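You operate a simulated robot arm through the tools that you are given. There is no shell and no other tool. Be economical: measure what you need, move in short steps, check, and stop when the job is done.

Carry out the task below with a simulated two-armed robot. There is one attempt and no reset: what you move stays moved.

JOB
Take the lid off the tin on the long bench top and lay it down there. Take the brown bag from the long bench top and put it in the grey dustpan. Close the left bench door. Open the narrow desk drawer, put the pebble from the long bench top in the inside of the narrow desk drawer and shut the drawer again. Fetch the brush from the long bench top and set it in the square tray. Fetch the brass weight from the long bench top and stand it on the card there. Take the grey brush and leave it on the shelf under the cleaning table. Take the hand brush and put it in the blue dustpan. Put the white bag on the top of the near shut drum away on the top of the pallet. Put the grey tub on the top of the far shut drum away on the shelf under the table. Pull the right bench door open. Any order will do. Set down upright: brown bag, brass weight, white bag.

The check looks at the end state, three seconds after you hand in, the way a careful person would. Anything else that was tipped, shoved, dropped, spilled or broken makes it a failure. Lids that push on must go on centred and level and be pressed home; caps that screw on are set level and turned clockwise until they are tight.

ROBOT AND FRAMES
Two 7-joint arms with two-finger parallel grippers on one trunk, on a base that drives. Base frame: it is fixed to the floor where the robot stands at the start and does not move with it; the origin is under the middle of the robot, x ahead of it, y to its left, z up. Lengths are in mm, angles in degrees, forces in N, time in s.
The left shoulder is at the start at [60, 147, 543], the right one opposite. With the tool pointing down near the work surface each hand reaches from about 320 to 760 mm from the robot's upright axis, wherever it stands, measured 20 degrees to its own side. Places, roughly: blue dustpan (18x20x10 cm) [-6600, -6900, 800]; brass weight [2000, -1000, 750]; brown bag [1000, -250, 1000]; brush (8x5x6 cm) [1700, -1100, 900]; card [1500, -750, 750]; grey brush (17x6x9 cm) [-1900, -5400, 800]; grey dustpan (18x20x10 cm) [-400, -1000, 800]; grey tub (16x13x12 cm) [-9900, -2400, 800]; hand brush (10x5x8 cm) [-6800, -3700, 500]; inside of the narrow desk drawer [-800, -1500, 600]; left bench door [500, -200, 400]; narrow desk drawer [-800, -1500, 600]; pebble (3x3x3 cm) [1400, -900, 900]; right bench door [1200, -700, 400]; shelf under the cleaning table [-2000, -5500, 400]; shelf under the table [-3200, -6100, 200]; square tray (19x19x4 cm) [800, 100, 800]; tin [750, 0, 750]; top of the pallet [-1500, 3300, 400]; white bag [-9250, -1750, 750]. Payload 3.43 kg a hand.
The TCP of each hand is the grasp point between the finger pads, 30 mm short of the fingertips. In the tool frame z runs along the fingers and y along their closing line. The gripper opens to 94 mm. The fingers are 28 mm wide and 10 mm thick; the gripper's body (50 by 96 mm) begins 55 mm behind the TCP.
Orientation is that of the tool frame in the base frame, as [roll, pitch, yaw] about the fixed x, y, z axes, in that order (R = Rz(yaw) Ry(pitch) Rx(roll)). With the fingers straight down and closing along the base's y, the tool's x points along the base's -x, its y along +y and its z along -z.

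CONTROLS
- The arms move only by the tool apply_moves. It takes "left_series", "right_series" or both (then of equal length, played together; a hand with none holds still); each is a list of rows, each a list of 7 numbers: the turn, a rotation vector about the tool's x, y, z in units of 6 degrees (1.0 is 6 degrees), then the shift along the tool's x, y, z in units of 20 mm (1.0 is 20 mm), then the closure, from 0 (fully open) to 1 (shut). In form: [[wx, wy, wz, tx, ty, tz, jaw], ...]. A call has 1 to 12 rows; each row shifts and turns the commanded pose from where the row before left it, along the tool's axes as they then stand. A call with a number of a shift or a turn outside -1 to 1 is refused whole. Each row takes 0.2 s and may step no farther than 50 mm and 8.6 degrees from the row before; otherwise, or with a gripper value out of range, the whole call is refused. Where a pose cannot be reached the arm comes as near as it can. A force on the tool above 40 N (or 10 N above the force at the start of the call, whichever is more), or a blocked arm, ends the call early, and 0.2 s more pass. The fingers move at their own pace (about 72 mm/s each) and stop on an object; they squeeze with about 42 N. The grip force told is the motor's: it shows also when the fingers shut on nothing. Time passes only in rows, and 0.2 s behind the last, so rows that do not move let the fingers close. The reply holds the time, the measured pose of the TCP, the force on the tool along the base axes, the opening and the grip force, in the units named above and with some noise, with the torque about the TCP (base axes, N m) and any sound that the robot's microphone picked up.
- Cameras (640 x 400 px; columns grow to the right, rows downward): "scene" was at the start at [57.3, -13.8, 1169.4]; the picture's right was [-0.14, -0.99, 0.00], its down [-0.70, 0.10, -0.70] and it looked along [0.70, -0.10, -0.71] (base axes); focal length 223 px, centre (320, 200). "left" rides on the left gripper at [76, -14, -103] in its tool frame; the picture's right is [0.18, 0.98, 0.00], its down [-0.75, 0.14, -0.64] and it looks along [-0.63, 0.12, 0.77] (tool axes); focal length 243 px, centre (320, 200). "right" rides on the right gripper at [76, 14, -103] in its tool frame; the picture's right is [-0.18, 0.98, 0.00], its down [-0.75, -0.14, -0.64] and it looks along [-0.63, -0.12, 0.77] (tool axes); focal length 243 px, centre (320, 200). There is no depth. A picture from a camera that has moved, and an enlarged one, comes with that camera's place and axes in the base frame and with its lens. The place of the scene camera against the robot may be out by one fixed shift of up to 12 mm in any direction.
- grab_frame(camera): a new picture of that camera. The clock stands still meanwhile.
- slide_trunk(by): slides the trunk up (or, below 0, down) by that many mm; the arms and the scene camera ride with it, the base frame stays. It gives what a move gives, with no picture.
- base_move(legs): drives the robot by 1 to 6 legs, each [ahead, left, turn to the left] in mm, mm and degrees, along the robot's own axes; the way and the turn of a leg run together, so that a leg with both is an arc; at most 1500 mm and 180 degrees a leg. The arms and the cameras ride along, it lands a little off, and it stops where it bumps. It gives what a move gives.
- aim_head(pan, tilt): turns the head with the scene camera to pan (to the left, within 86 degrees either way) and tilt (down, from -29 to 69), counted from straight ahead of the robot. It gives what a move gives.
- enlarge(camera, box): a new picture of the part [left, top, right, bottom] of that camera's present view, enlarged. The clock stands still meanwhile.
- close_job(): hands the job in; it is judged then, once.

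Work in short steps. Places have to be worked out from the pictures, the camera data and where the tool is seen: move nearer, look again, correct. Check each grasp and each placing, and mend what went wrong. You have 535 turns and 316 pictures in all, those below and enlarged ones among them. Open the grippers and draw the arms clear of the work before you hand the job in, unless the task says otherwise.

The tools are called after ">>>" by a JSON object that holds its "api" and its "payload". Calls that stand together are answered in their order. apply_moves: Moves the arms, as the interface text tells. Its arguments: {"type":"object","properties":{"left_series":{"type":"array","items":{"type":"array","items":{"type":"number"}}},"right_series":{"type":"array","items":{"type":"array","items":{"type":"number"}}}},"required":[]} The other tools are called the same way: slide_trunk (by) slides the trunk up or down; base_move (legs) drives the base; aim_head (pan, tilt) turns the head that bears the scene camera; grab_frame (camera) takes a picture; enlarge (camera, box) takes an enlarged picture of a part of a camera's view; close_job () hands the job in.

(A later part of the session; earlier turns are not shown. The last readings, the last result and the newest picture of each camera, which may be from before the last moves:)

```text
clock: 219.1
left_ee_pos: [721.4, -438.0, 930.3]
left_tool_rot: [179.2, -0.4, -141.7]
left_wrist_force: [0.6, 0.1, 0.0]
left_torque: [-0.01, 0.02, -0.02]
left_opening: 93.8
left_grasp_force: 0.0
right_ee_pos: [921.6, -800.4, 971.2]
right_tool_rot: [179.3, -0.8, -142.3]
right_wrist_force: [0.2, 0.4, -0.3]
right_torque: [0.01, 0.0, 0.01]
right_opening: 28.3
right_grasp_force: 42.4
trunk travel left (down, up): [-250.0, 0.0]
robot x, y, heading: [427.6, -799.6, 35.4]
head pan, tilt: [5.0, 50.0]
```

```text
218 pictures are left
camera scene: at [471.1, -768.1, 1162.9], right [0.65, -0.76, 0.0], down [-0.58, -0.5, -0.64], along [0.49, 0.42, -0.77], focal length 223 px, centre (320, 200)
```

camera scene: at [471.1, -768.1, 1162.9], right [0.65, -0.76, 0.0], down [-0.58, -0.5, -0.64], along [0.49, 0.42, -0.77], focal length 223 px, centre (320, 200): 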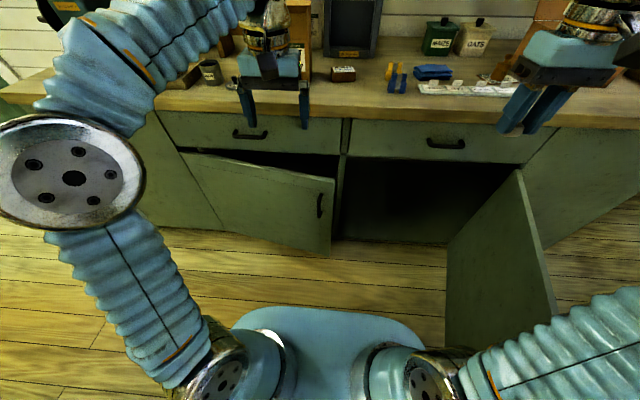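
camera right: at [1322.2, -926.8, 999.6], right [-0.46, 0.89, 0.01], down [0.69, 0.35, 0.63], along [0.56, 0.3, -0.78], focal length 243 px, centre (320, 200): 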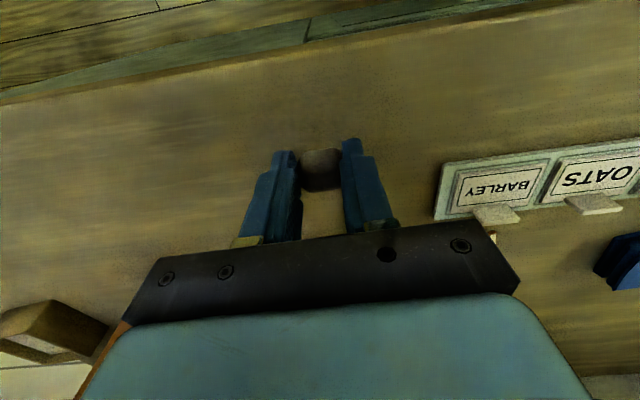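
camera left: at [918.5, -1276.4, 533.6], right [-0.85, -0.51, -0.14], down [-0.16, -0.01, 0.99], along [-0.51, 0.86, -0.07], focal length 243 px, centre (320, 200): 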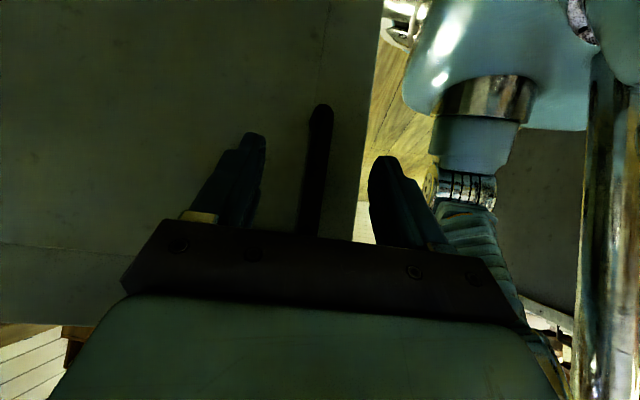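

The left door was pulled ajar ~13°. I'll lower the left hand (u≈776, away from the handles), pitch it 42°, and push the flat face.

>>> {"api": "apply_moves", "payload": {"left_series": [[0, 0, 0, 0, 0, 1, 1], [0, 0, 0, 0, 0, 1, 1], [0, 0, 0, 0, 0, 1, 1], [0, 0, 0, 0, 0, 1, 1], [0, 0, 0, 0, 0, 1, 1], [0, 0, 0, 0, 0, 1, 1], [0, 0, 0, 0, 0, 1, 1], [0, 0, 0, 0, 0, 1, 1], [0, 0, 0, 0, 0, 1, 1], [0, 0, 0, 0, 0, 1, 1], [0, 0, 0, 0, 0, 1, 1], [0, 0, 0, 0, 0, 1, 1]]}}

>>> {"api": "apply_moves", "payload": {"left_series": [[0, -1, 0, 0, 0, 0.9, 1], [0, -1, 0, 0, 0, 0.9, 1], [0, -1, 0, 0.3, 0, 0.9, 1], [0, -1, 0, 0.4, 0, 0.8, 1], [0, -1, 0, 0.5, 0, 0.7, 1], [0, -1, 0, 0.6, 0, 0.6, 1], [0, -1, 0, 0.6, 0, 0.6, 1], [0, 0, 0, 0.6, 0, 0.6, 1]]}}

>>> {"api": "grab_frame", "payload": {"camera": "scene"}}

```text
clock: 221.7
left_ee_pos: [718.0, -435.9, 689.1]
left_tool_rot: [179.2, -0.4, -141.7]
left_wrist_force: [-0.1, 0.2, 0.2]
left_torque: [0.02, 0.0, 0.02]
left_opening: 0.0
left_grasp_force: 33.0
right_ee_pos: [921.2, -800.1, 972.0]
right_tool_rot: [179.1, -0.7, -142.2]
right_wrist_force: [-0.2, -0.1, -0.8]
right_torque: [-0.05, -0.01, 0.01]
right_opening: 28.0
right_grasp_force: 41.8
trunk travel left (down, up): [-250.0, 0.0]
robot x, y, heading: [429.2, -799.5, 35.3]
head pan, tilt: [5.0, 50.0]
```

```text
clock: 223.5
left_ee_pos: [716.3, -442.1, 553.3]
left_tool_rot: [178.8, 41.7, -142.4]
left_wrist_force: [0.2, -0.1, 0.2]
left_torque: [0.01, 0.01, 0.02]
left_opening: 0.2
left_grasp_force: 33.0
left hand out of reach, approached as far as the arm can: row 7
right_ee_pos: [921.7, -799.7, 971.3]
right_tool_rot: [179.1, -0.8, -142.2]
right_wrist_force: [-0.2, 0.1, 0.4]
right_torque: [-0.02, 0.04, -0.03]
right_opening: 28.2
right_grasp_force: 42.3
trunk travel left (down, up): [-250.0, 0.0]
robot x, y, heading: [426.6, -796.0, 35.3]
head pan, tilt: [5.0, 50.0]
```

```text
217 pictures are left
camera scene: at [471.1, -768.5, 1163.0], right [0.65, -0.76, 0.0], down [-0.58, -0.5, -0.64], along [0.49, 0.42, -0.77], focal length 223 px, centre (320, 200)
```

scene: 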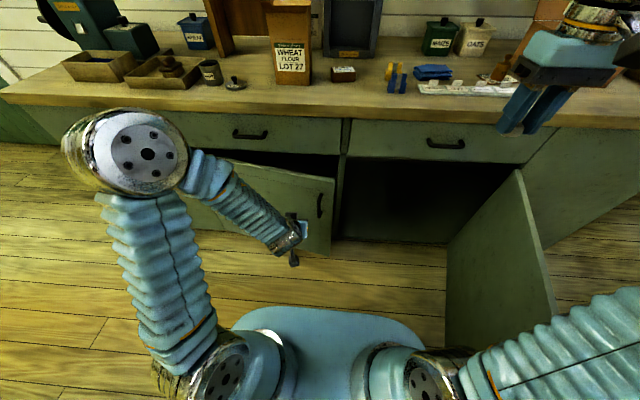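

>>> {"api": "apply_moves", "payload": {"left_series": [[0, 0, 0, -0.75, 0, 0.66, 1], [0, 0, 0, -0.75, 0, 0.66, 1], [0, 0, 0, -0.75, 0, 0.66, 1], [0, 0, 0, -0.75, 0, 0.66, 1], [0, 0, 0, -0.75, 0, 0.66, 1], [0, 0, 0, -0.75, 0, 0.66, 1], [0, 0, 0, -0.75, 0, 0.66, 1], [0, 0, 0, -0.75, 0, 0.66, 1], [0, 0, 0, -0.75, 0, 0.66, 1]]}}

>>> {"api": "apply_moves", "payload": {"left_series": [[0, 0, 0, -0.37, 0, 0.33, 1], [0, 0, 0, -0.37, 0, 0.33, 1], [0, 0, 0, -0.37, 0, 0.33, 1], [0, 0, 0, -0.37, 0, 0.33, 1], [0, 0, 0, -0.37, 0, 0.33, 1], [0, 0, 0, -0.37, 0, 0.33, 1]]}}

>>> {"api": "grab_frame", "payload": {"camera": "scene"}}

```text
clock: 225.5
left_ee_pos: [855.3, -330.4, 553.3]
left_tool_rot: [178.8, 41.7, -142.5]
left_wrist_force: [0.0, 0.1, 0.9]
left_torque: [0.0, 0.01, 0.0]
left_opening: 0.0
left_grasp_force: 33.0
right_ee_pos: [921.4, -799.6, 971.8]
right_tool_rot: [179.2, -0.7, -142.3]
right_wrist_force: [-0.2, -0.5, -0.9]
right_torque: [0.02, 0.0, -0.01]
right_opening: 28.1
right_grasp_force: 42.3
trunk travel left (down, up): [-250.0, 0.0]
robot x, y, heading: [428.4, -797.9, 35.3]
head pan, tilt: [5.0, 50.0]
```

```text
clock: 226.5
left_ee_pos: [880.1, -311.4, 550.6]
left_tool_rot: [178.9, 41.0, -142.5]
left_wrist_force: [-10.4, -8.2, 2.8]
left_torque: [0.02, 0.19, -0.04]
left_opening: 0.2
left_grasp_force: 32.7
right_ee_pos: [921.4, -800.2, 971.7]
right_tool_rot: [179.1, -0.6, -142.1]
right_wrist_force: [0.1, -0.1, -0.8]
right_torque: [0.03, 0.0, -0.01]
right_opening: 28.3
right_grasp_force: 41.7
trunk travel left (down, up): [-250.0, 0.0]
robot x, y, heading: [426.3, -798.1, 35.5]
head pan, tilt: [5.0, 50.0]
stopped in row 4 (left hand): the force on the tool passed its limit at 54 N (the readings are from after the stop); the commanded pose is now the measured one
```

```text
216 pictures are left
camera scene: at [469.9, -769.0, 1163.0], right [0.65, -0.76, 0.0], down [-0.58, -0.5, -0.64], along [0.49, 0.42, -0.77], focal length 223 px, centre (320, 200)
```

scene: 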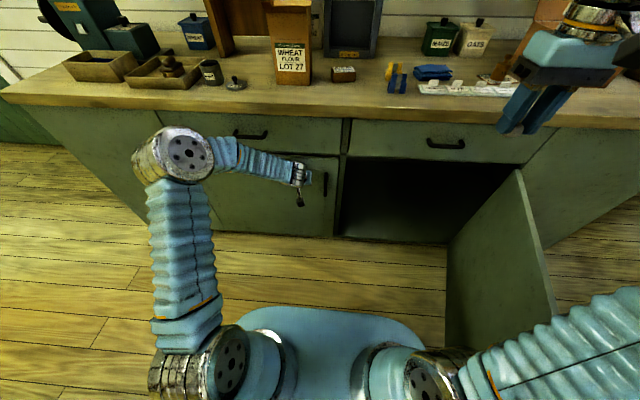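

Contact at the same depth as the closed face: shut. Back off straight and verify.

>>> {"api": "apply_moves", "payload": {"left_series": [[0, 0, 0, 0.75, 0, -0.66, 1], [0, 0, 0, 0.75, 0, -0.66, 1], [0, 0, 0, 0.75, 0, -0.66, 1], [0, 0, 0, 0.75, 0, -0.66, 1], [0, 0, 0, 0.75, 0, -0.66, 1], [0, 0, 0, 0.75, 0, -0.66, 1], [0, 0, 0, 0.75, 0, -0.66, 1], [0, 0, 0, 0.75, 0, -0.66, 1], [0, 0, 0, 0.75, 0, -0.66, 1], [0, 0, 0, 0.75, 0, -0.66, 1], [0, 0, 0, 0.75, 0, -0.66, 1]]}}

>>> {"api": "enlarge", "payload": {"camera": "scene", "box": [150, 60, 390, 260]}}

```text
clock: 228.9
left_ee_pos: [716.5, -444.9, 550.7]
left_tool_rot: [178.8, 41.0, -142.4]
left_wrist_force: [0.9, 0.3, -0.3]
left_torque: [0.05, -0.01, 0.01]
left_opening: 0.0
left_grasp_force: 32.9
left hand out of reach, approached as far as the arm can: row 11
right_ee_pos: [921.2, -799.0, 970.9]
right_tool_rot: [179.2, -0.7, -142.1]
right_wrist_force: [0.1, 0.5, -0.2]
right_torque: [0.01, 0.0, 0.01]
right_opening: 28.1
right_grasp_force: 41.9
trunk travel left (down, up): [-250.0, 0.0]
robot x, y, heading: [431.5, -799.0, 35.2]
head pan, tilt: [5.0, 50.0]
```

```text
2.00 times, centred on (270, 160) of scene
camera zoom: at [470.8, -768.3, 1162.9], right [0.65, -0.76, 0.0], down [-0.58, -0.5, -0.64], along [0.49, 0.42, -0.77], focal length 446 px, centre (420, 280)
```

zoom: 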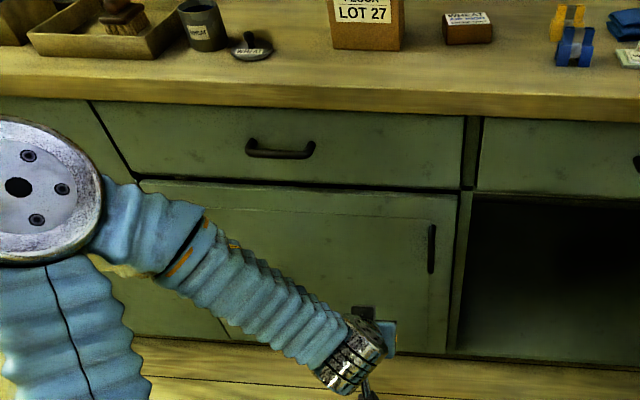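

Left door shut. Raise the left hand again, pointing down, for the bag.

>>> {"api": "apply_moves", "payload": {"left_series": [[0, 1, 0, -0.66, 0, -0.75, 0], [0, 1, 0, -0.6, 0, -0.8, 0], [0, 1, 0, -0.5, 0, -0.85, 0], [0, 1, 0, -0.4, 0, -0.9, 0], [0, 1, 0, -0.3, 0, -0.95, 0], [0, 1, 0, -0.2, 0, -1, 0], [0, 0.9, 0, 0, 0, -1, 0], [0, 0, 0, 0, 0, -1, 0], [0, 0, 0, 0, 0, -1, 0], [0, 0, 0, 0, 0, -1, 0], [0, 0, 0, 0, 0, -1, 0], [0, 0, 0, 0, 0, -1, 0]]}}

>>> {"api": "apply_moves", "payload": {"left_series": [[0, 0, -1, 0, 0, -1, 0], [0, 0, -1, 0, 0, -1, 0], [0, 0, -1, 0, 0, -1, 0], [0, 0, -1, 0, 0, -1, 0], [0, 0, -1, 0, 0, -1, 0], [0, 0, -1, 0, 0, -1, 0], [0, 0, -1, 0, 0, -1, 0], [0, 0, -1, 0, 0, -1, 0], [0, 0, -1, 0, 0, -0.5, 0]]}}

>>> {"api": "grab_frame", "payload": {"camera": "left"}}

```text
clock: 231.5
left_ee_pos: [715.5, -448.4, 790.0]
left_tool_rot: [179.1, -0.3, -141.7]
left_wrist_force: [-0.2, -0.4, -0.1]
left_torque: [-0.02, 0.01, -0.01]
left_opening: 93.7
left_grasp_force: 0.1
right_ee_pos: [921.6, -799.1, 971.5]
right_tool_rot: [179.1, -0.7, -142.2]
right_wrist_force: [-0.6, 1.5, -0.2]
right_torque: [0.0, 0.03, -0.02]
right_opening: 28.0
right_grasp_force: 41.8
trunk travel left (down, up): [-250.0, 0.0]
robot x, y, heading: [428.8, -797.6, 35.4]
head pan, tilt: [5.0, 50.0]
```

```text
clock: 233.5
left_ee_pos: [721.1, -449.4, 959.2]
left_tool_rot: [179.3, 0.7, -87.6]
left_wrist_force: [0.3, 0.4, -1.0]
left_torque: [0.01, 0.01, 0.02]
left_opening: 93.9
left_grasp_force: 0.0
right_ee_pos: [921.7, -799.2, 971.9]
right_tool_rot: [179.2, -0.6, -142.2]
right_wrist_force: [-0.8, 0.5, -0.7]
right_torque: [-0.03, 0.03, -0.02]
right_opening: 28.0
right_grasp_force: 41.8
trunk travel left (down, up): [-250.0, 0.0]
robot x, y, heading: [425.0, -801.0, 35.3]
head pan, tilt: [5.0, 50.0]
```

```text
214 pictures are left
camera left: at [737.6, -526.5, 1060.2], right [-0.97, -0.23, 0.01], down [-0.16, 0.74, 0.65], along [-0.15, 0.63, -0.76], focal length 243 px, centre (320, 200)
```

left: 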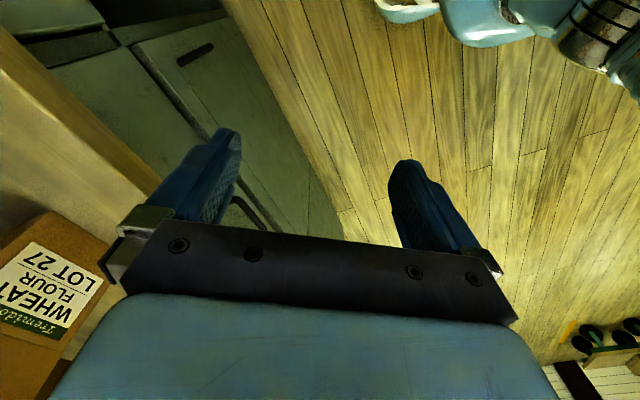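

Finish the 90° yaw so the jaws close across the bag's depth, then drive nearer.

>>> {"api": "apply_moves", "payload": {"left_series": [[0, 0, -1, 0, 0, -0.3, 0], [0, 0, -1, 0, 0, -0.3, 0], [0, 0, -1, 0, 0, -0.3, 0], [0, 0, -1, 0, 0, -0.3, 0], [0, 0, -1, 0, 0, 0, 0], [0, 0, -0.55, 0, 0, 0, 0]]}}

>>> {"api": "base_move", "payload": {"legs": [[0, 30, 0.4], [250, 0, 0]]}}

>>> {"api": "grab_frame", "payload": {"camera": "left"}}

>>> {"api": "aim_head", "payload": {"pan": 10, "tilt": 30}}

>>> {"api": "grab_frame", "payload": {"camera": "scene"}}

```text
clock: 234.9
left_ee_pos: [720.5, -449.9, 980.8]
left_tool_rot: [179.9, 0.7, -57.4]
left_wrist_force: [0.0, -0.6, 0.5]
left_torque: [0.01, 0.05, 0.01]
left_opening: 94.1
left_grasp_force: 0.0
left hand out of reach, approached as far as the arm can: row 4
right_ee_pos: [921.4, -799.7, 971.5]
right_tool_rot: [179.3, -0.8, -142.2]
right_wrist_force: [0.5, -0.3, -0.2]
right_torque: [-0.01, 0.03, 0.01]
right_opening: 28.1
right_grasp_force: 41.8
trunk travel left (down, up): [-250.0, 0.0]
robot x, y, heading: [430.0, -798.6, 35.4]
head pan, tilt: [5.0, 50.0]
```

```text
clock: 237.1
left_ee_pos: [901.5, -277.1, 981.6]
left_tool_rot: [179.8, 0.8, -56.8]
left_wrist_force: [-0.2, 0.9, 0.2]
left_torque: [0.01, -0.02, 0.0]
left_opening: 94.0
left_grasp_force: 0.0
right_ee_pos: [1105.2, -624.9, 970.9]
right_tool_rot: [179.2, -0.6, -141.6]
right_wrist_force: [-0.2, 0.0, -0.4]
right_torque: [-0.01, 0.02, 0.0]
right_opening: 27.9
right_grasp_force: 42.2
trunk travel left (down, up): [-250.0, 0.0]
robot x, y, heading: [614.9, -630.0, 35.9]
head pan, tilt: [5.0, 50.0]
```

```text
213 pictures are left
camera left: at [953.4, -332.8, 1080.8], right [-0.72, -0.69, 0.0], down [-0.52, 0.55, 0.65], along [-0.45, 0.47, -0.76], focal length 243 px, centre (320, 200)
```

left: 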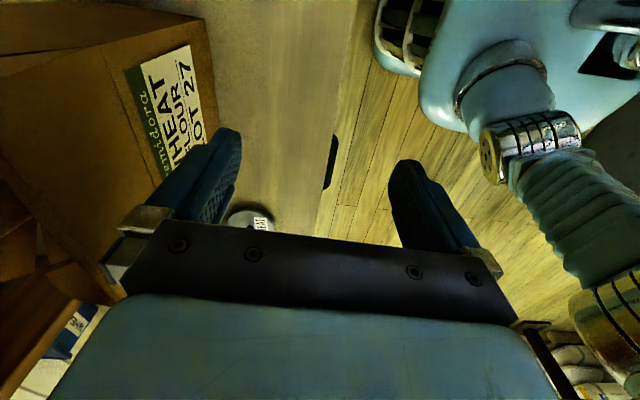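

```text
clock: 238.0
left_ee_pos: [901.3, -276.7, 979.3]
left_tool_rot: [179.7, 0.8, -56.8]
left_wrist_force: [0.2, -0.4, 0.7]
left_torque: [0.01, -0.04, 0.0]
left_opening: 94.1
left_grasp_force: 0.0
right_ee_pos: [1107.7, -624.8, 972.5]
right_tool_rot: [179.1, -0.6, -141.6]
right_wrist_force: [0.1, 0.4, -0.2]
right_torque: [0.01, 0.03, 0.02]
right_opening: 27.9
right_grasp_force: 42.3
trunk travel left (down, up): [-250.0, 0.0]
robot x, y, heading: [615.2, -627.3, 36.0]
head pan, tilt: [10.0, 30.0]
```

```text
212 pictures are left
camera scene: at [660.0, -582.7, 1192.4], right [0.72, -0.7, 0.0], down [-0.35, -0.36, -0.87], along [0.6, 0.62, -0.5], focal length 223 px, centre (320, 200)
```

scene: 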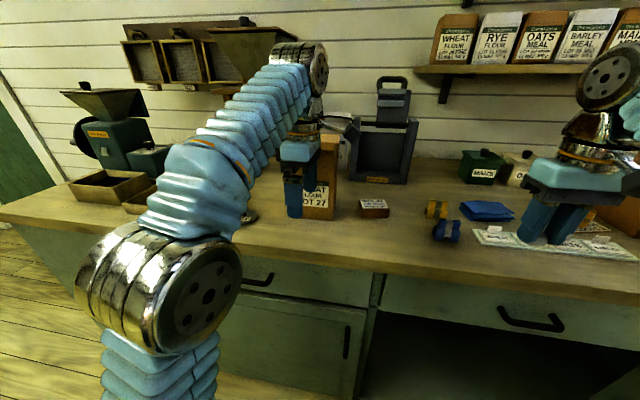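

Shift the left hand aside to see the bag's top and depth.

>>> {"api": "apply_moves", "payload": {"left_series": [[0, 0, 0.4, -1, 0, 0, 0], [0, 0, 0, -1, 0, 0, 0], [0, 0, 0, -1, 0, 0, 0], [0, 0, 0, -1, 0, 0, 0], [0, 0, 0, -1, 0, 0, 0], [0, 0, 0, -1, 0, 0, 0], [0, 0, 0, -1, 0, 0, 0]]}}

>>> {"api": "enlarge", "payload": {"camera": "scene", "box": [240, 100, 400, 240]}}

>>> {"api": "grab_frame", "payload": {"camera": "left"}}

```text
clock: 239.6
left_ee_pos: [828.2, -156.5, 980.1]
left_tool_rot: [179.7, 0.8, -59.2]
left_wrist_force: [0.3, -0.9, 0.6]
left_torque: [0.01, 0.01, 0.03]
left_opening: 94.5
left_grasp_force: 0.1
right_ee_pos: [1106.6, -622.8, 971.2]
right_tool_rot: [179.1, -0.7, -141.6]
right_wrist_force: [0.0, 0.8, -1.3]
right_torque: [-0.01, 0.02, 0.01]
right_opening: 27.9
right_grasp_force: 41.7
trunk travel left (down, up): [-250.0, 0.0]
robot x, y, heading: [618.8, -627.3, 35.9]
head pan, tilt: [10.0, 30.0]
```

```text
2.86 times, centred on (320, 170) of scene
camera zoom: at [660.0, -582.7, 1192.4], right [0.72, -0.7, 0.0], down [-0.35, -0.36, -0.87], along [0.6, 0.62, -0.5], focal length 637 px, centre (320, 286)
```

zoom: 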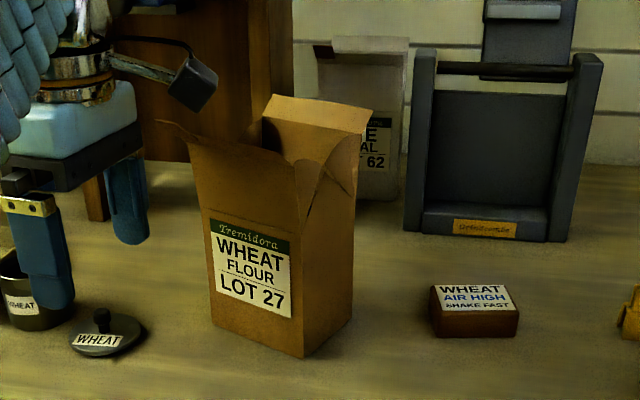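

```text
210 pictures are left
camera left: at [878.3, -215.6, 1080.9], right [-0.75, -0.66, 0.0], down [-0.5, 0.57, 0.65], along [-0.43, 0.49, -0.76], focal length 243 px, centre (320, 200)
```

left: 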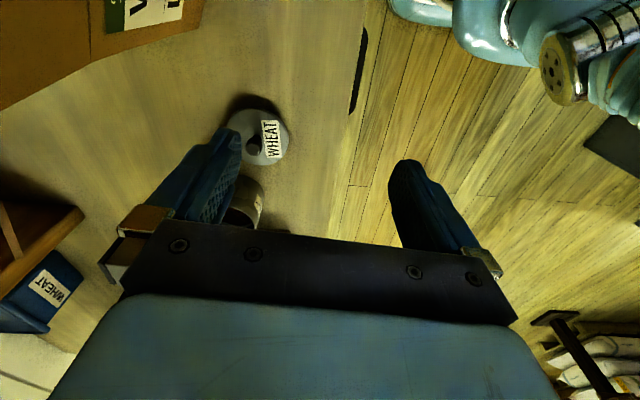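

The bag now stands turned: centre ≈(977,−183), width axis ≈−73°, depth ≈75 mm (it seems to have been nudged earlier, still upright). I'll grip it by its two broad faces from its right side with a pitched hand, so I reposition the base at heading 60°.

>>> {"api": "base_move", "payload": {"legs": [[-100, 0, 0], [0, 0, 24], [94, -223, 0]]}}

>>> {"api": "apply_moves", "payload": {"left_series": [[0, 0, 1, 0.3, 0.3, 0, 0], [0, 0, 1, 0.3, 0.3, 0, 0], [0, 0, 1, 0.3, 0.3, 0, 0], [0, 0, 1, 0.3, 0.3, 0, 0], [0, 0, 1, 0.3, 0.3, 0, 0], [0, 0, 1, 0.3, 0.3, 0, 0]]}}

>>> {"api": "aim_head", "payload": {"pan": 0, "tilt": 40}}

>>> {"api": "grab_frame", "payload": {"camera": "scene"}}

```text
clock: 243.3
left_ee_pos: [782.2, -196.6, 980.4]
left_tool_rot: [179.9, 0.7, -35.5]
left_wrist_force: [-0.2, 0.1, 1.2]
left_torque: [0.02, -0.01, -0.01]
left_opening: 93.9
left_grasp_force: 0.0
right_ee_pos: [1224.4, -513.7, 972.5]
right_tool_rot: [179.2, -0.7, -117.9]
right_wrist_force: [-0.6, 0.6, -0.4]
right_torque: [0.01, 0.02, -0.02]
right_opening: 27.8
right_grasp_force: 41.7
trunk travel left (down, up): [-250.0, 0.0]
robot x, y, heading: [775.5, -715.3, 59.8]
head pan, tilt: [10.0, 30.0]
```

```text
clock: 244.7
left_ee_pos: [776.8, -248.2, 981.6]
left_tool_rot: [179.4, 0.6, -71.6]
left_wrist_force: [-0.1, 0.5, 0.5]
left_torque: [0.0, 0.0, 0.0]
left_opening: 94.2
left_grasp_force: 0.0
right_ee_pos: [1226.5, -513.7, 970.8]
right_tool_rot: [179.2, -0.6, -117.8]
right_wrist_force: [0.6, 0.5, 0.0]
right_torque: [0.0, 0.01, 0.0]
right_opening: 27.8
right_grasp_force: 42.0
trunk travel left (down, up): [-250.0, 0.0]
robot x, y, heading: [776.9, -717.5, 59.8]
head pan, tilt: [10.0, 30.0]
```

```text
clock: 245.4
left_ee_pos: [778.2, -248.1, 981.2]
left_tool_rot: [179.4, 0.6, -71.5]
left_wrist_force: [-0.5, -0.1, 0.0]
left_torque: [0.04, 0.01, 0.0]
left_opening: 94.0
left_grasp_force: 0.0
right_ee_pos: [1225.8, -512.7, 972.8]
right_tool_rot: [179.2, -0.7, -118.0]
right_wrist_force: [1.5, -0.2, 0.1]
right_torque: [0.0, 0.0, -0.02]
right_opening: 27.5
right_grasp_force: 41.4
trunk travel left (down, up): [-250.0, 0.0]
robot x, y, heading: [773.3, -712.6, 59.6]
head pan, tilt: [0.0, 40.0]
```

```text
209 pictures are left
camera scene: at [811.1, -669.6, 1177.1], right [0.86, -0.5, 0.0], down [-0.32, -0.55, -0.77], along [0.39, 0.66, -0.64], focal length 223 px, centre (320, 200)
```

scene: 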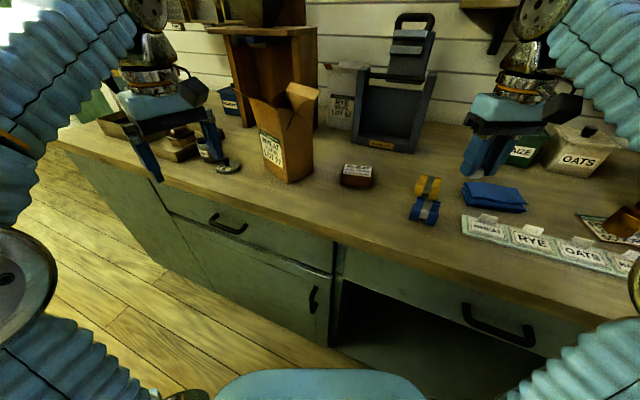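

>>> {"api": "enlarge", "payload": {"camera": "scene", "box": [200, 70, 400, 210]}}

```text
2.86 times, centred on (300, 140) of scene
camera zoom: at [811.1, -669.6, 1177.1], right [0.86, -0.5, 0.0], down [-0.32, -0.55, -0.77], along [0.39, 0.66, -0.64], focal length 637 px, centre (377, 371)
```

zoom: 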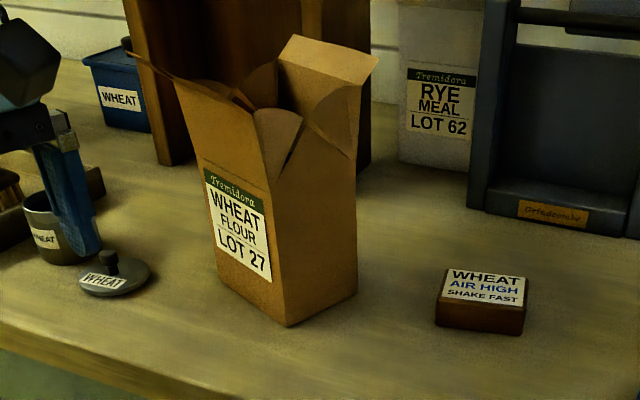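

Bag centre ≈(985,−182), faces 77 mm apart. Swing the left hand around the front of the bag to its right side, pitching it up as I go.

>>> {"api": "apply_moves", "payload": {"left_series": [[0, 0, 0.1, 1, -0.37, 0.15, 0], [0, 0, 0.1, 1, -0.37, 0.15, 0], [0, 0, 0.1, 1, -0.37, 0.15, 0], [0, 0, 0.1, 1, -0.37, 0.15, 0], [0, 0, 0.1, 1, -0.37, 0.15, 0], [0, 0, 0.1, 1, -0.37, 0.15, 0], [0, 0, 0.1, 1, -0.37, 0.15, 0], [0, 0, 0, 1, -0.37, 0.15, 0], [0, 0, 0, 1, -0.37, 0.15, 0]]}}

>>> {"api": "apply_moves", "payload": {"left_series": [[0, -1, 0, 0, -0.77, 0, 0], [0, -1, 0, 0, -0.77, 0, 0], [0, -1, 0, 0, -0.77, 0, 0], [0, -1, 0, 0, -0.77, 0, 0], [0, -1, 0, 0, -0.77, 0, 0], [0, -1, 0, 0, -0.77, 0, 0], [0, -1, 0, 0, -0.77, 0, 0], [0, -1, 0, 0, -0.77, 0, 0], [0, -1, 0, 0, -0.77, 0, 0]]}}

>>> {"api": "grab_frame", "payload": {"camera": "scene"}}

>>> {"api": "grab_frame", "payload": {"camera": "left"}}

```text
clock: 247.4
left_ee_pos: [892.3, -401.7, 949.9]
left_tool_rot: [179.4, 0.5, -75.7]
left_wrist_force: [0.4, 0.4, 0.0]
left_torque: [-0.01, -0.04, 0.0]
left_opening: 94.3
left_grasp_force: 0.1
right_ee_pos: [1225.2, -514.5, 972.1]
right_tool_rot: [179.2, -0.7, -117.9]
right_wrist_force: [-0.2, -0.5, -0.1]
right_torque: [-0.04, 0.01, 0.01]
right_opening: 27.9
right_grasp_force: 42.5
trunk travel left (down, up): [-250.0, 0.0]
robot x, y, heading: [778.2, -714.5, 60.1]
head pan, tilt: [0.0, 40.0]
```

```text
clock: 249.4
left_ee_pos: [1026.3, -367.8, 948.6]
left_tool_rot: [178.9, 54.6, -76.6]
left_wrist_force: [0.1, 0.6, -0.6]
left_torque: [0.02, 0.03, 0.02]
left_opening: 94.0
left_grasp_force: 0.1
right_ee_pos: [1225.8, -513.4, 971.1]
right_tool_rot: [179.2, -0.7, -117.9]
right_wrist_force: [0.4, 0.0, 0.0]
right_torque: [0.02, 0.04, -0.03]
right_opening: 27.6
right_grasp_force: 42.0
trunk travel left (down, up): [-250.0, 0.0]
robot x, y, heading: [779.4, -713.4, 59.8]
head pan, tilt: [0.0, 40.0]
```

```text
207 pictures are left
camera scene: at [811.1, -669.6, 1177.1], right [0.86, -0.5, 0.0], down [-0.32, -0.56, -0.77], along [0.39, 0.66, -0.64], focal length 223 px, centre (320, 200)
```

scene: 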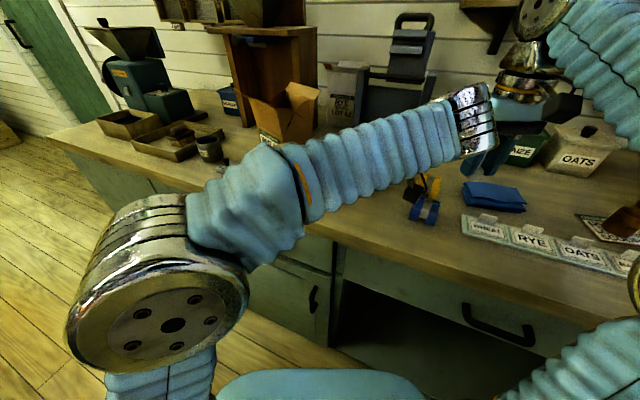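

```text
206 pictures are left
camera left: at [1070.0, -486.4, 946.0], right [-0.93, -0.35, -0.14], down [-0.1, -0.12, 0.99], along [-0.36, 0.93, 0.07], focal length 243 px, centre (320, 200)
```

left: 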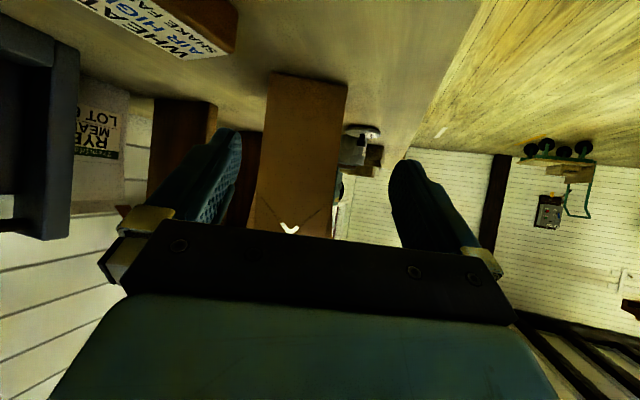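

Aligned with the bag's right face. Move the right hand aside a little, and advance the left 100 mm.

>>> {"api": "apply_moves", "payload": {"right_series": [[0, 0, 0, 0, -1, 0, 1], [0, 0, 0, 0, -1, 0, 1], [0, 0, 0, 0, -1, 0, 1], [0, 0, 0, 0, -1, 0, 1], [0, 0, 0, 0, 0, 0, 1]], "left_series": [[0, 0, 0, -0.58, -0.15, 0.815, 0], [0, 0, 0, -0.58, 0, 0.815, 0], [0, 0, 0, -0.58, 0, 0.815, 0], [0, 0, 0, -0.5, 0, 0.88, 0], [0, 0, 0, -0.4, 0, 0.88, 0]]}}

>>> {"api": "grab_frame", "payload": {"camera": "left"}}

>>> {"api": "grab_frame", "payload": {"camera": "scene"}}

```text
clock: 250.7
left_ee_pos: [1005.0, -270.5, 942.0]
left_tool_rot: [178.7, 54.5, -76.6]
left_wrist_force: [-0.1, 0.0, -0.2]
left_torque: [0.02, 0.0, -0.01]
left_opening: 93.9
left_grasp_force: 0.1
right_ee_pos: [1296.5, -548.6, 968.8]
right_tool_rot: [179.1, -0.7, -118.0]
right_wrist_force: [-0.2, -0.8, -0.1]
right_torque: [0.01, -0.01, -0.03]
right_opening: 27.7
right_grasp_force: 42.1
trunk travel left (down, up): [-250.0, 0.0]
robot x, y, heading: [777.4, -715.0, 59.8]
head pan, tilt: [0.0, 40.0]
```

```text
205 pictures are left
camera left: at [1048.2, -390.0, 939.2], right [-0.93, -0.35, -0.14], down [-0.1, -0.12, 0.99], along [-0.36, 0.93, 0.07], focal length 243 px, centre (320, 200)
```

left: 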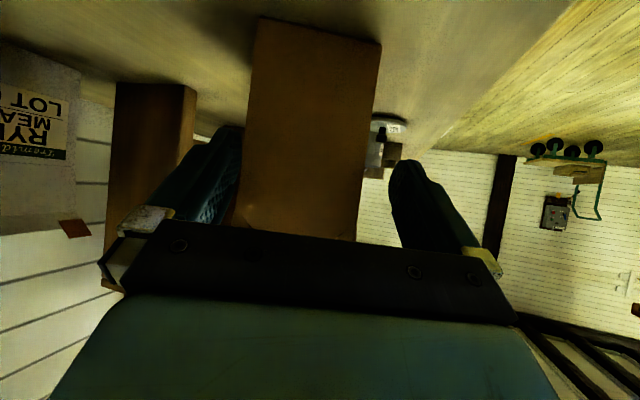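

```text
204 pictures are left
camera scene: at [811.3, -669.8, 1177.1], right [0.86, -0.5, 0.0], down [-0.32, -0.56, -0.77], along [0.39, 0.66, -0.64], focal length 223 px, centre (320, 200)
```

scene: 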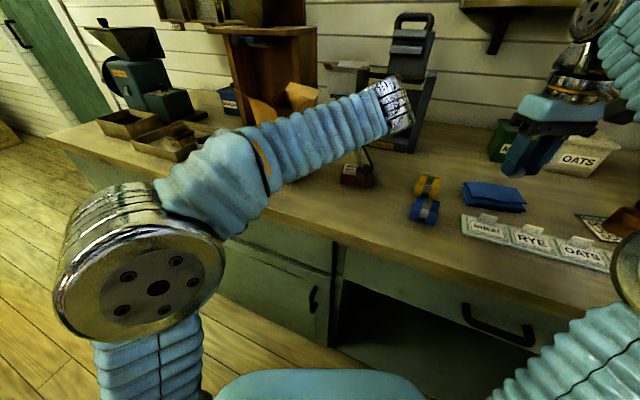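

Bag sits slightly left of centre; shift 6 mm and advance 40 mm, then check.

>>> {"api": "apply_moves", "payload": {"left_series": [[0, 0, 0, 0, -0.3, 0, 0], [0, 0, 0, -0.58, 0, 0.815, 0], [0, 0, 0, -0.58, 0, 0.815, 0]]}}

>>> {"api": "grab_frame", "payload": {"camera": "left"}}

```text
clock: 251.4
left_ee_pos: [999.5, -230.5, 942.6]
left_tool_rot: [178.9, 54.6, -76.6]
left_wrist_force: [0.9, 0.5, -0.2]
left_torque: [0.03, -0.02, -0.01]
left_opening: 94.0
left_grasp_force: 0.1
right_ee_pos: [1296.8, -548.7, 970.1]
right_tool_rot: [179.2, -0.7, -117.9]
right_wrist_force: [0.4, 0.8, -1.6]
right_torque: [0.01, -0.04, -0.01]
right_opening: 27.8
right_grasp_force: 42.5
trunk travel left (down, up): [-250.0, 0.0]
robot x, y, heading: [774.7, -716.3, 59.9]
head pan, tilt: [0.0, 40.0]
```

```text
203 pictures are left
camera left: at [1043.3, -350.8, 939.1], right [-0.93, -0.35, -0.14], down [-0.11, -0.12, 0.99], along [-0.36, 0.93, 0.07], focal length 243 px, centre (320, 200)
```

left: 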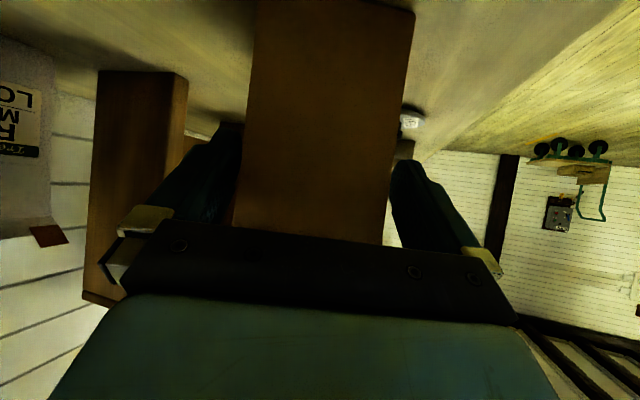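

Fingers straddle the bag. Advance 36 mm more and close.

>>> {"api": "apply_moves", "payload": {"left_series": [[0, 0, 0, -0.35, 0, 0.49, 0], [0, 0, 0, -0.35, 0, 0.49, 0], [0, 0, 0, -0.35, 0, 0.49, 0], [0, 0, 0, 0, 0, 0, 0.3], [0, 0, 0, 0, 0, 0, 0.6], [0, 0, 0, 0, 0, 0, 0.8]]}}

>>> {"api": "grab_frame", "payload": {"camera": "left"}}

```text
clock: 252.8
left_ee_pos: [990.8, -193.6, 943.5]
left_tool_rot: [178.9, 54.5, -76.6]
left_wrist_force: [0.5, 0.2, 0.6]
left_torque: [0.0, -0.04, 0.01]
left_opening: 89.3
left_grasp_force: 42.0
right_ee_pos: [1297.0, -551.2, 969.7]
right_tool_rot: [179.2, -0.7, -117.9]
right_wrist_force: [0.1, -0.8, -1.0]
right_torque: [0.04, 0.0, 0.0]
right_opening: 27.7
right_grasp_force: 42.3
trunk travel left (down, up): [-250.0, 0.0]
robot x, y, heading: [773.0, -716.3, 59.8]
head pan, tilt: [0.0, 40.0]
```

```text
202 pictures are left
camera left: at [1034.3, -314.5, 939.7], right [-0.93, -0.35, -0.14], down [-0.1, -0.12, 0.99], along [-0.36, 0.93, 0.07], focal length 243 px, centre (320, 200)
```

left: 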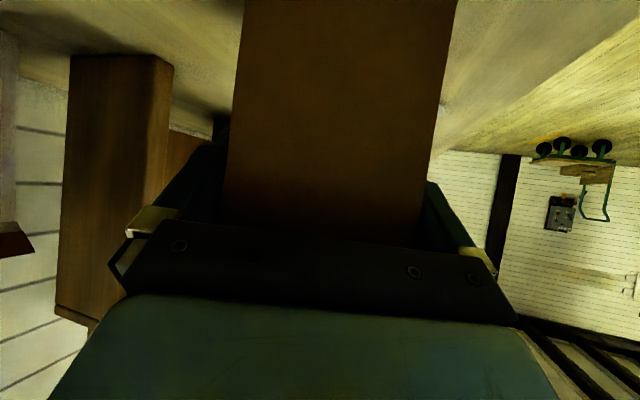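

Bag gripped (89 mm, 42 N). Lift 40 mm.

>>> {"api": "apply_moves", "payload": {"left_series": [[0, 0, 0, 0, 0, 0, 1], [0, 0, 0, -0.4, 0, -0.29, 1], [0, 0, 0, -0.4, 0, -0.29, 1], [0, 0, 0, -0.81, 0, -0.58, 1], [0, 0, 0, -0.81, 0, -0.58, 1]]}}

>>> {"api": "grab_frame", "payload": {"camera": "scene"}}

```text
clock: 254.1
left_ee_pos: [992.5, -195.9, 1003.3]
left_tool_rot: [178.6, 54.5, -76.7]
left_wrist_force: [-0.5, 0.2, -0.3]
left_torque: [0.02, -0.01, -0.02]
left_opening: 89.1
left_grasp_force: 41.6
right_ee_pos: [1295.2, -550.3, 968.8]
right_tool_rot: [179.2, -0.7, -117.9]
right_wrist_force: [-0.1, -0.4, -0.2]
right_torque: [-0.03, 0.0, -0.03]
right_opening: 27.7
right_grasp_force: 42.0
trunk travel left (down, up): [-250.0, 0.0]
robot x, y, heading: [775.4, -712.2, 59.6]
head pan, tilt: [0.0, 40.0]
```

```text
201 pictures are left
camera scene: at [811.3, -669.6, 1177.1], right [0.86, -0.5, 0.0], down [-0.32, -0.56, -0.77], along [0.39, 0.66, -0.64], focal length 223 px, centre (320, 200)
```

scene: 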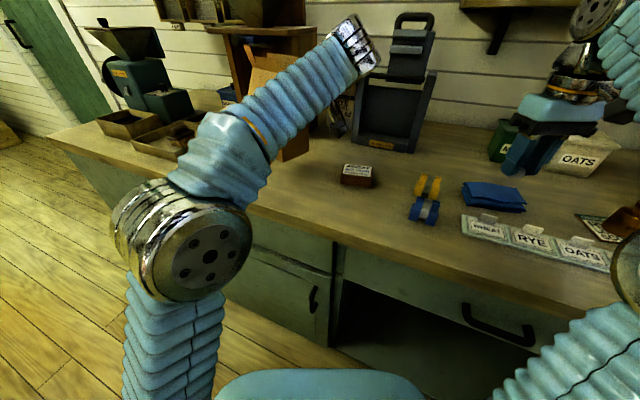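

Bag is lifted and secure. Back straight away from the bench, then slide left to open floor and look toward the desk.

>>> {"api": "base_move", "payload": {"legs": [[-273, 123, 0], [-11, 370, 0]]}}

>>> {"api": "aim_head", "payload": {"pan": 86, "tilt": 30}}

>>> {"api": "grab_frame", "payload": {"camera": "scene"}}

```text
clock: 258.1
left_ee_pos: [427.5, -193.2, 1002.8]
left_tool_rot: [179.0, 54.5, -77.3]
left_wrist_force: [-0.9, 0.2, -0.5]
left_torque: [0.02, 0.02, -0.01]
left_opening: 89.1
left_grasp_force: 41.6
right_ee_pos: [729.2, -552.0, 969.2]
right_tool_rot: [179.2, -0.7, -118.5]
right_wrist_force: [0.1, -0.2, 0.2]
right_torque: [-0.02, 0.01, 0.03]
right_opening: 27.6
right_grasp_force: 41.8
trunk travel left (down, up): [-250.0, 0.0]
robot x, y, heading: [205.6, -707.3, 59.1]
head pan, tilt: [0.0, 40.0]
```

```text
clock: 259.7
left_ee_pos: [427.1, -192.7, 1003.2]
left_tool_rot: [178.8, 54.4, -77.3]
left_wrist_force: [-0.3, 0.3, -0.1]
left_torque: [0.0, 0.03, 0.0]
left_opening: 89.4
left_grasp_force: 42.5
right_ee_pos: [729.5, -550.1, 969.3]
right_tool_rot: [179.2, -0.7, -118.5]
right_wrist_force: [-0.3, 0.1, -0.6]
right_torque: [-0.02, -0.01, 0.03]
right_opening: 27.6
right_grasp_force: 42.1
trunk travel left (down, up): [-250.0, 0.0]
robot x, y, heading: [204.6, -713.3, 59.1]
head pan, tilt: [85.9, 30.0]
```

```text
200 pictures are left
camera scene: at [124.1, -686.5, 1192.5], right [0.57, 0.82, 0.0], down [0.41, -0.29, -0.87], along [-0.71, 0.5, -0.5], focal length 223 px, centre (320, 200)
```

scene: 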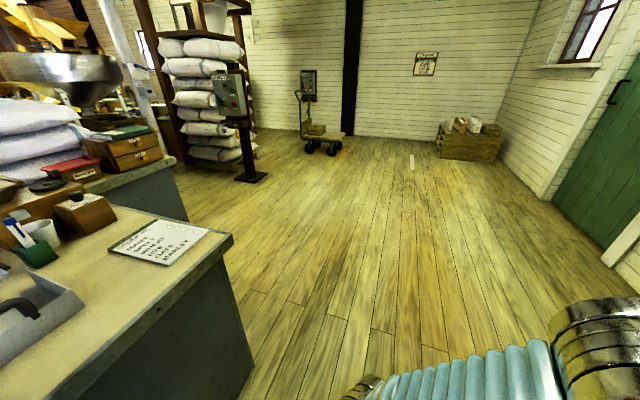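

The desk's near edge faces the bench (n≈−750). Move a little toward the bench for turning room, then turn to face the desk.

>>> {"api": "base_move", "payload": {"legs": [[170, -10, 0], [0, 0, 156.6]]}}

>>> {"api": "aim_head", "payload": {"pan": 0, "tilt": 35}}

>>> {"api": "grab_frame", "payload": {"camera": "scene"}}

```text
clock: 267.5
left_ee_pos: [-118.1, -942.2, 1003.2]
left_tool_rot: [178.9, 54.5, 77.5]
left_wrist_force: [-1.0, 0.5, -0.5]
left_torque: [0.04, -0.03, -0.01]
left_opening: 89.3
left_grasp_force: 42.1
right_ee_pos: [-235.6, -488.7, 969.7]
right_tool_rot: [179.2, -0.7, 36.2]
right_wrist_force: [-0.4, -0.7, -0.8]
right_torque: [0.0, 0.0, 0.02]
right_opening: 27.4
right_grasp_force: 41.7
trunk travel left (down, up): [-250.0, 0.0]
robot x, y, heading: [306.8, -570.6, -146.0]
head pan, tilt: [85.9, 30.0]
```

```text
clock: 269.1
left_ee_pos: [-117.9, -941.0, 1001.0]
left_tool_rot: [178.7, 54.4, 77.5]
left_wrist_force: [0.1, -0.7, -0.7]
left_torque: [-0.03, 0.0, -0.03]
left_opening: 89.1
left_grasp_force: 41.9
right_ee_pos: [-236.5, -488.4, 969.3]
right_tool_rot: [179.2, -0.7, 36.2]
right_wrist_force: [0.2, -0.7, -1.0]
right_torque: [0.0, 0.03, 0.01]
right_opening: 27.0
right_grasp_force: 42.4
trunk travel left (down, up): [-250.0, 0.0]
robot x, y, heading: [304.5, -566.2, -146.3]
head pan, tilt: [0.0, 35.0]
```

```text
199 pictures are left
camera scene: at [262.1, -602.3, 1184.7], right [-0.56, 0.83, 0.0], down [0.48, 0.32, -0.82], along [-0.68, -0.46, -0.57], focal length 223 px, centre (320, 200)
```

scene: 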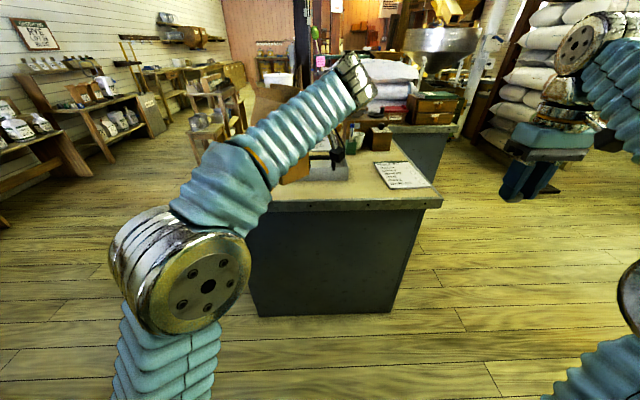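

>>> {"api": "enlarge", "payload": {"camera": "scene", "box": [230, 80, 470, 230]}}

```text
2.67 times, centred on (350, 155) of scene
camera zoom: at [262.1, -602.3, 1184.7], right [-0.56, 0.83, 0.0], down [0.48, 0.32, -0.82], along [-0.68, -0.46, -0.57], focal length 594 px, centre (240, 320)
```

zoom: 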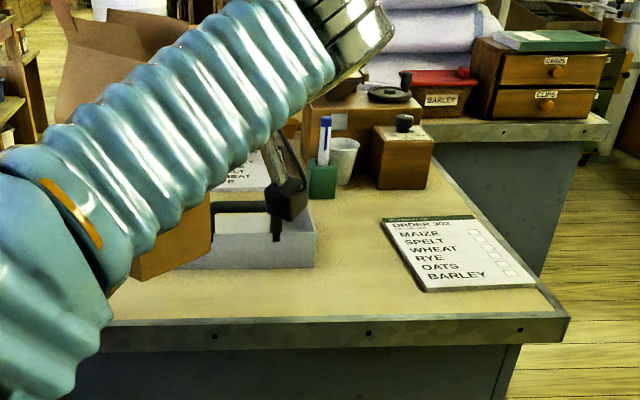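

The arm hides the dustpan; turn the base left 20° so it appears to the right of the arm.

>>> {"api": "base_move", "payload": {"legs": [[0, 0, 20]]}}

>>> {"api": "enlarge", "payload": {"camera": "scene", "box": [300, 80, 540, 230]}}

```text
clock: 270.6
left_ee_pos: [29.7, -1059.6, 1002.4]
left_tool_rot: [178.8, 54.4, 96.8]
left_wrist_force: [0.2, 0.5, -0.8]
left_torque: [0.04, 0.02, 0.01]
left_opening: 89.1
left_grasp_force: 41.7
right_ee_pos: [-231.9, -672.9, 969.2]
right_tool_rot: [179.2, -0.7, 55.5]
right_wrist_force: [1.1, -0.2, -0.3]
right_torque: [0.01, 0.03, -0.02]
right_opening: 27.3
right_grasp_force: 41.9
trunk travel left (down, up): [-250.0, 0.0]
robot x, y, heading: [310.7, -567.3, -126.9]
head pan, tilt: [0.0, 35.0]
```

```text
2.67 times, centred on (420, 155) of scene
camera zoom: at [275.6, -616.5, 1184.7], right [-0.8, 0.6, 0.0], down [0.34, 0.46, -0.82], along [-0.49, -0.66, -0.57], focal length 594 px, centre (53, 320)
```

zoom: 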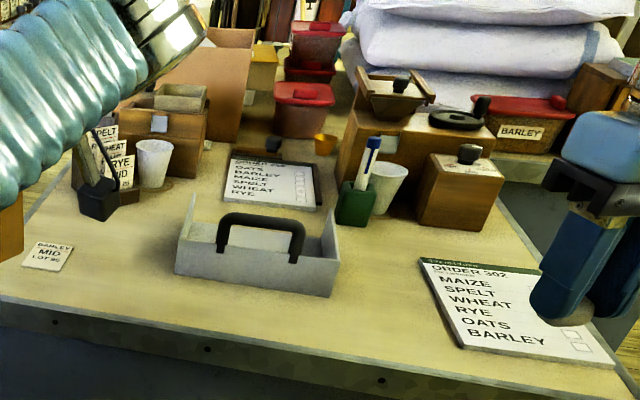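

Rotate the hand 24° cw (so bag faces will align with the pan), and drive to an intermediate pose, then look with the right-hand camera too.

>>> {"api": "apply_moves", "payload": {"left_series": [[0.81, 0, 0.58, 0, 0, 0, 1], [0.81, 0, 0.58, 0, 0, 0, 1], [0.81, 0, 0.58, 0, 0, 0, 1], [0.81, 0, 0.58, 0, 0, 0, 1]]}}

>>> {"api": "base_move", "payload": {"legs": [[133, 100, 0], [0, 0, -37]]}}

>>> {"api": "grab_frame", "payload": {"camera": "scene"}}

>>> {"api": "grab_frame", "payload": {"camera": "right"}}

```text
clock: 271.6
left_ee_pos: [30.8, -1059.3, 1002.0]
left_tool_rot: [178.8, 54.2, 72.7]
left_wrist_force: [0.0, -0.4, -0.9]
left_torque: [0.0, 0.01, -0.02]
left_opening: 89.1
left_grasp_force: 42.2
right_ee_pos: [-232.2, -672.4, 969.6]
right_tool_rot: [179.2, -0.8, 55.5]
right_wrist_force: [0.0, 0.7, -0.3]
right_torque: [-0.02, -0.01, -0.04]
right_opening: 27.1
right_grasp_force: 42.3
trunk travel left (down, up): [-250.0, 0.0]
robot x, y, heading: [302.3, -568.0, -126.9]
head pan, tilt: [0.0, 35.0]
```

```text
clock: 274.8
left_ee_pos: [-208.6, -964.5, 1003.6]
left_tool_rot: [178.9, 54.3, 36.1]
left_wrist_force: [0.4, -0.3, -0.5]
left_torque: [0.02, -0.01, -0.01]
left_opening: 89.3
left_grasp_force: 42.3
right_ee_pos: [-186.0, -498.2, 970.7]
right_tool_rot: [179.1, -0.7, 18.7]
right_wrist_force: [0.4, -0.2, -0.4]
right_torque: [-0.01, -0.02, -0.01]
right_opening: 27.3
right_grasp_force: 42.4
trunk travel left (down, up): [-250.0, 0.0]
robot x, y, heading: [304.5, -734.8, -163.8]
head pan, tilt: [0.0, 35.0]
```

```text
196 pictures are left
camera scene: at [256.6, -753.9, 1184.7], right [-0.28, 0.96, 0.0], down [0.55, 0.16, -0.82], along [-0.79, -0.23, -0.57], focal length 223 px, centre (320, 200)
```

scene: 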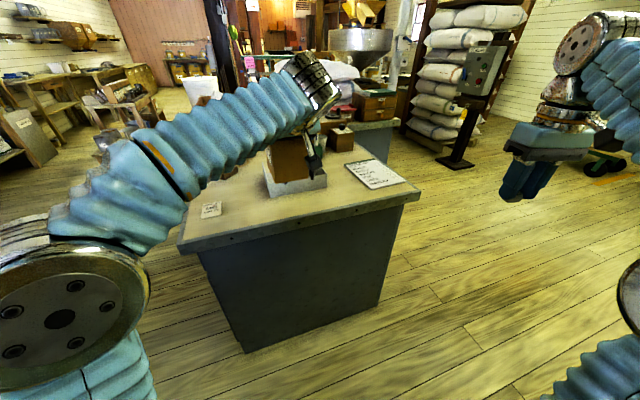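

```text
195 pictures are left
camera right: at [-110.2, -486.1, 1072.6], right [0.14, -0.99, 0.01], down [-0.77, -0.1, 0.63], along [-0.62, -0.1, -0.78], focal length 243 px, centre (320, 200)
```

right: 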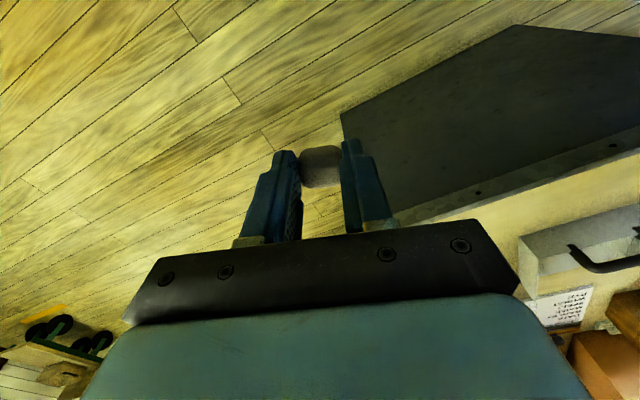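

Desk top ≈735, but I need a firmer fix on the pan: slide the right hand 200 mm left and look down with its camera.

>>> {"api": "apply_moves", "payload": {"right_series": [[0, 0, 0, 0, 1, 0, 1], [0, 0, 0, 0, 1, 0, 1], [0, 0, 0, 0, 1, 0, 1], [0, 0, 0, 0, 1, 0, 1], [0, 0, 0, 0, 1, 0, 1], [0, 0, 0, 0, 1, 0, 1], [0, 0, 0, 0, 1, 0, 1], [0, 0, 0, 0, 1, 0, 1], [0, 0, 0, 0, 1, 0, 1], [0, 0, 0, 0, 1, 0, 1]]}}

>>> {"api": "grab_frame", "payload": {"camera": "right"}}

```text
clock: 277.0
left_ee_pos: [-208.8, -965.2, 1003.6]
left_tool_rot: [178.8, 54.3, 36.1]
left_wrist_force: [0.7, -0.8, 0.7]
left_torque: [0.01, -0.01, 0.02]
left_opening: 89.2
left_grasp_force: 42.1
right_ee_pos: [-121.0, -686.3, 971.7]
right_tool_rot: [179.3, -0.7, 18.7]
right_wrist_force: [0.9, -0.9, 0.4]
right_torque: [0.0, 0.0, -0.05]
right_opening: 27.3
right_grasp_force: 42.4
trunk travel left (down, up): [-250.0, 0.0]
robot x, y, heading: [307.0, -735.4, -163.6]
head pan, tilt: [0.0, 35.0]
```

```text
194 pictures are left
camera right: at [-45.9, -675.0, 1075.4], right [0.14, -0.99, 0.01], down [-0.77, -0.1, 0.63], along [-0.62, -0.1, -0.78], focal length 243 px, centre (320, 200)
```

right: 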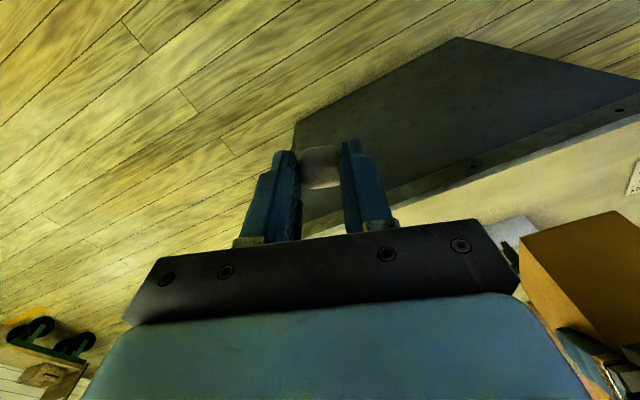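

>>> {"api": "enlarge", "payload": {"camera": "scene", "box": [220, 120, 380, 240]}}

```text
3.33 times, centred on (300, 180) of scene
camera zoom: at [256.6, -753.8, 1184.7], right [-0.28, 0.96, 0.0], down [0.55, 0.16, -0.82], along [-0.79, -0.23, -0.57], focal length 743 px, centre (387, 267)
```

zoom: 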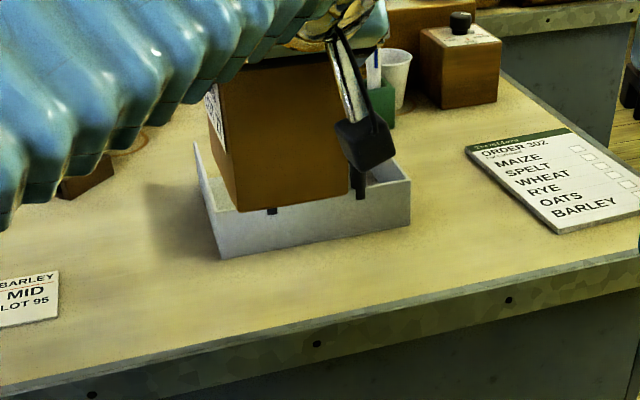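

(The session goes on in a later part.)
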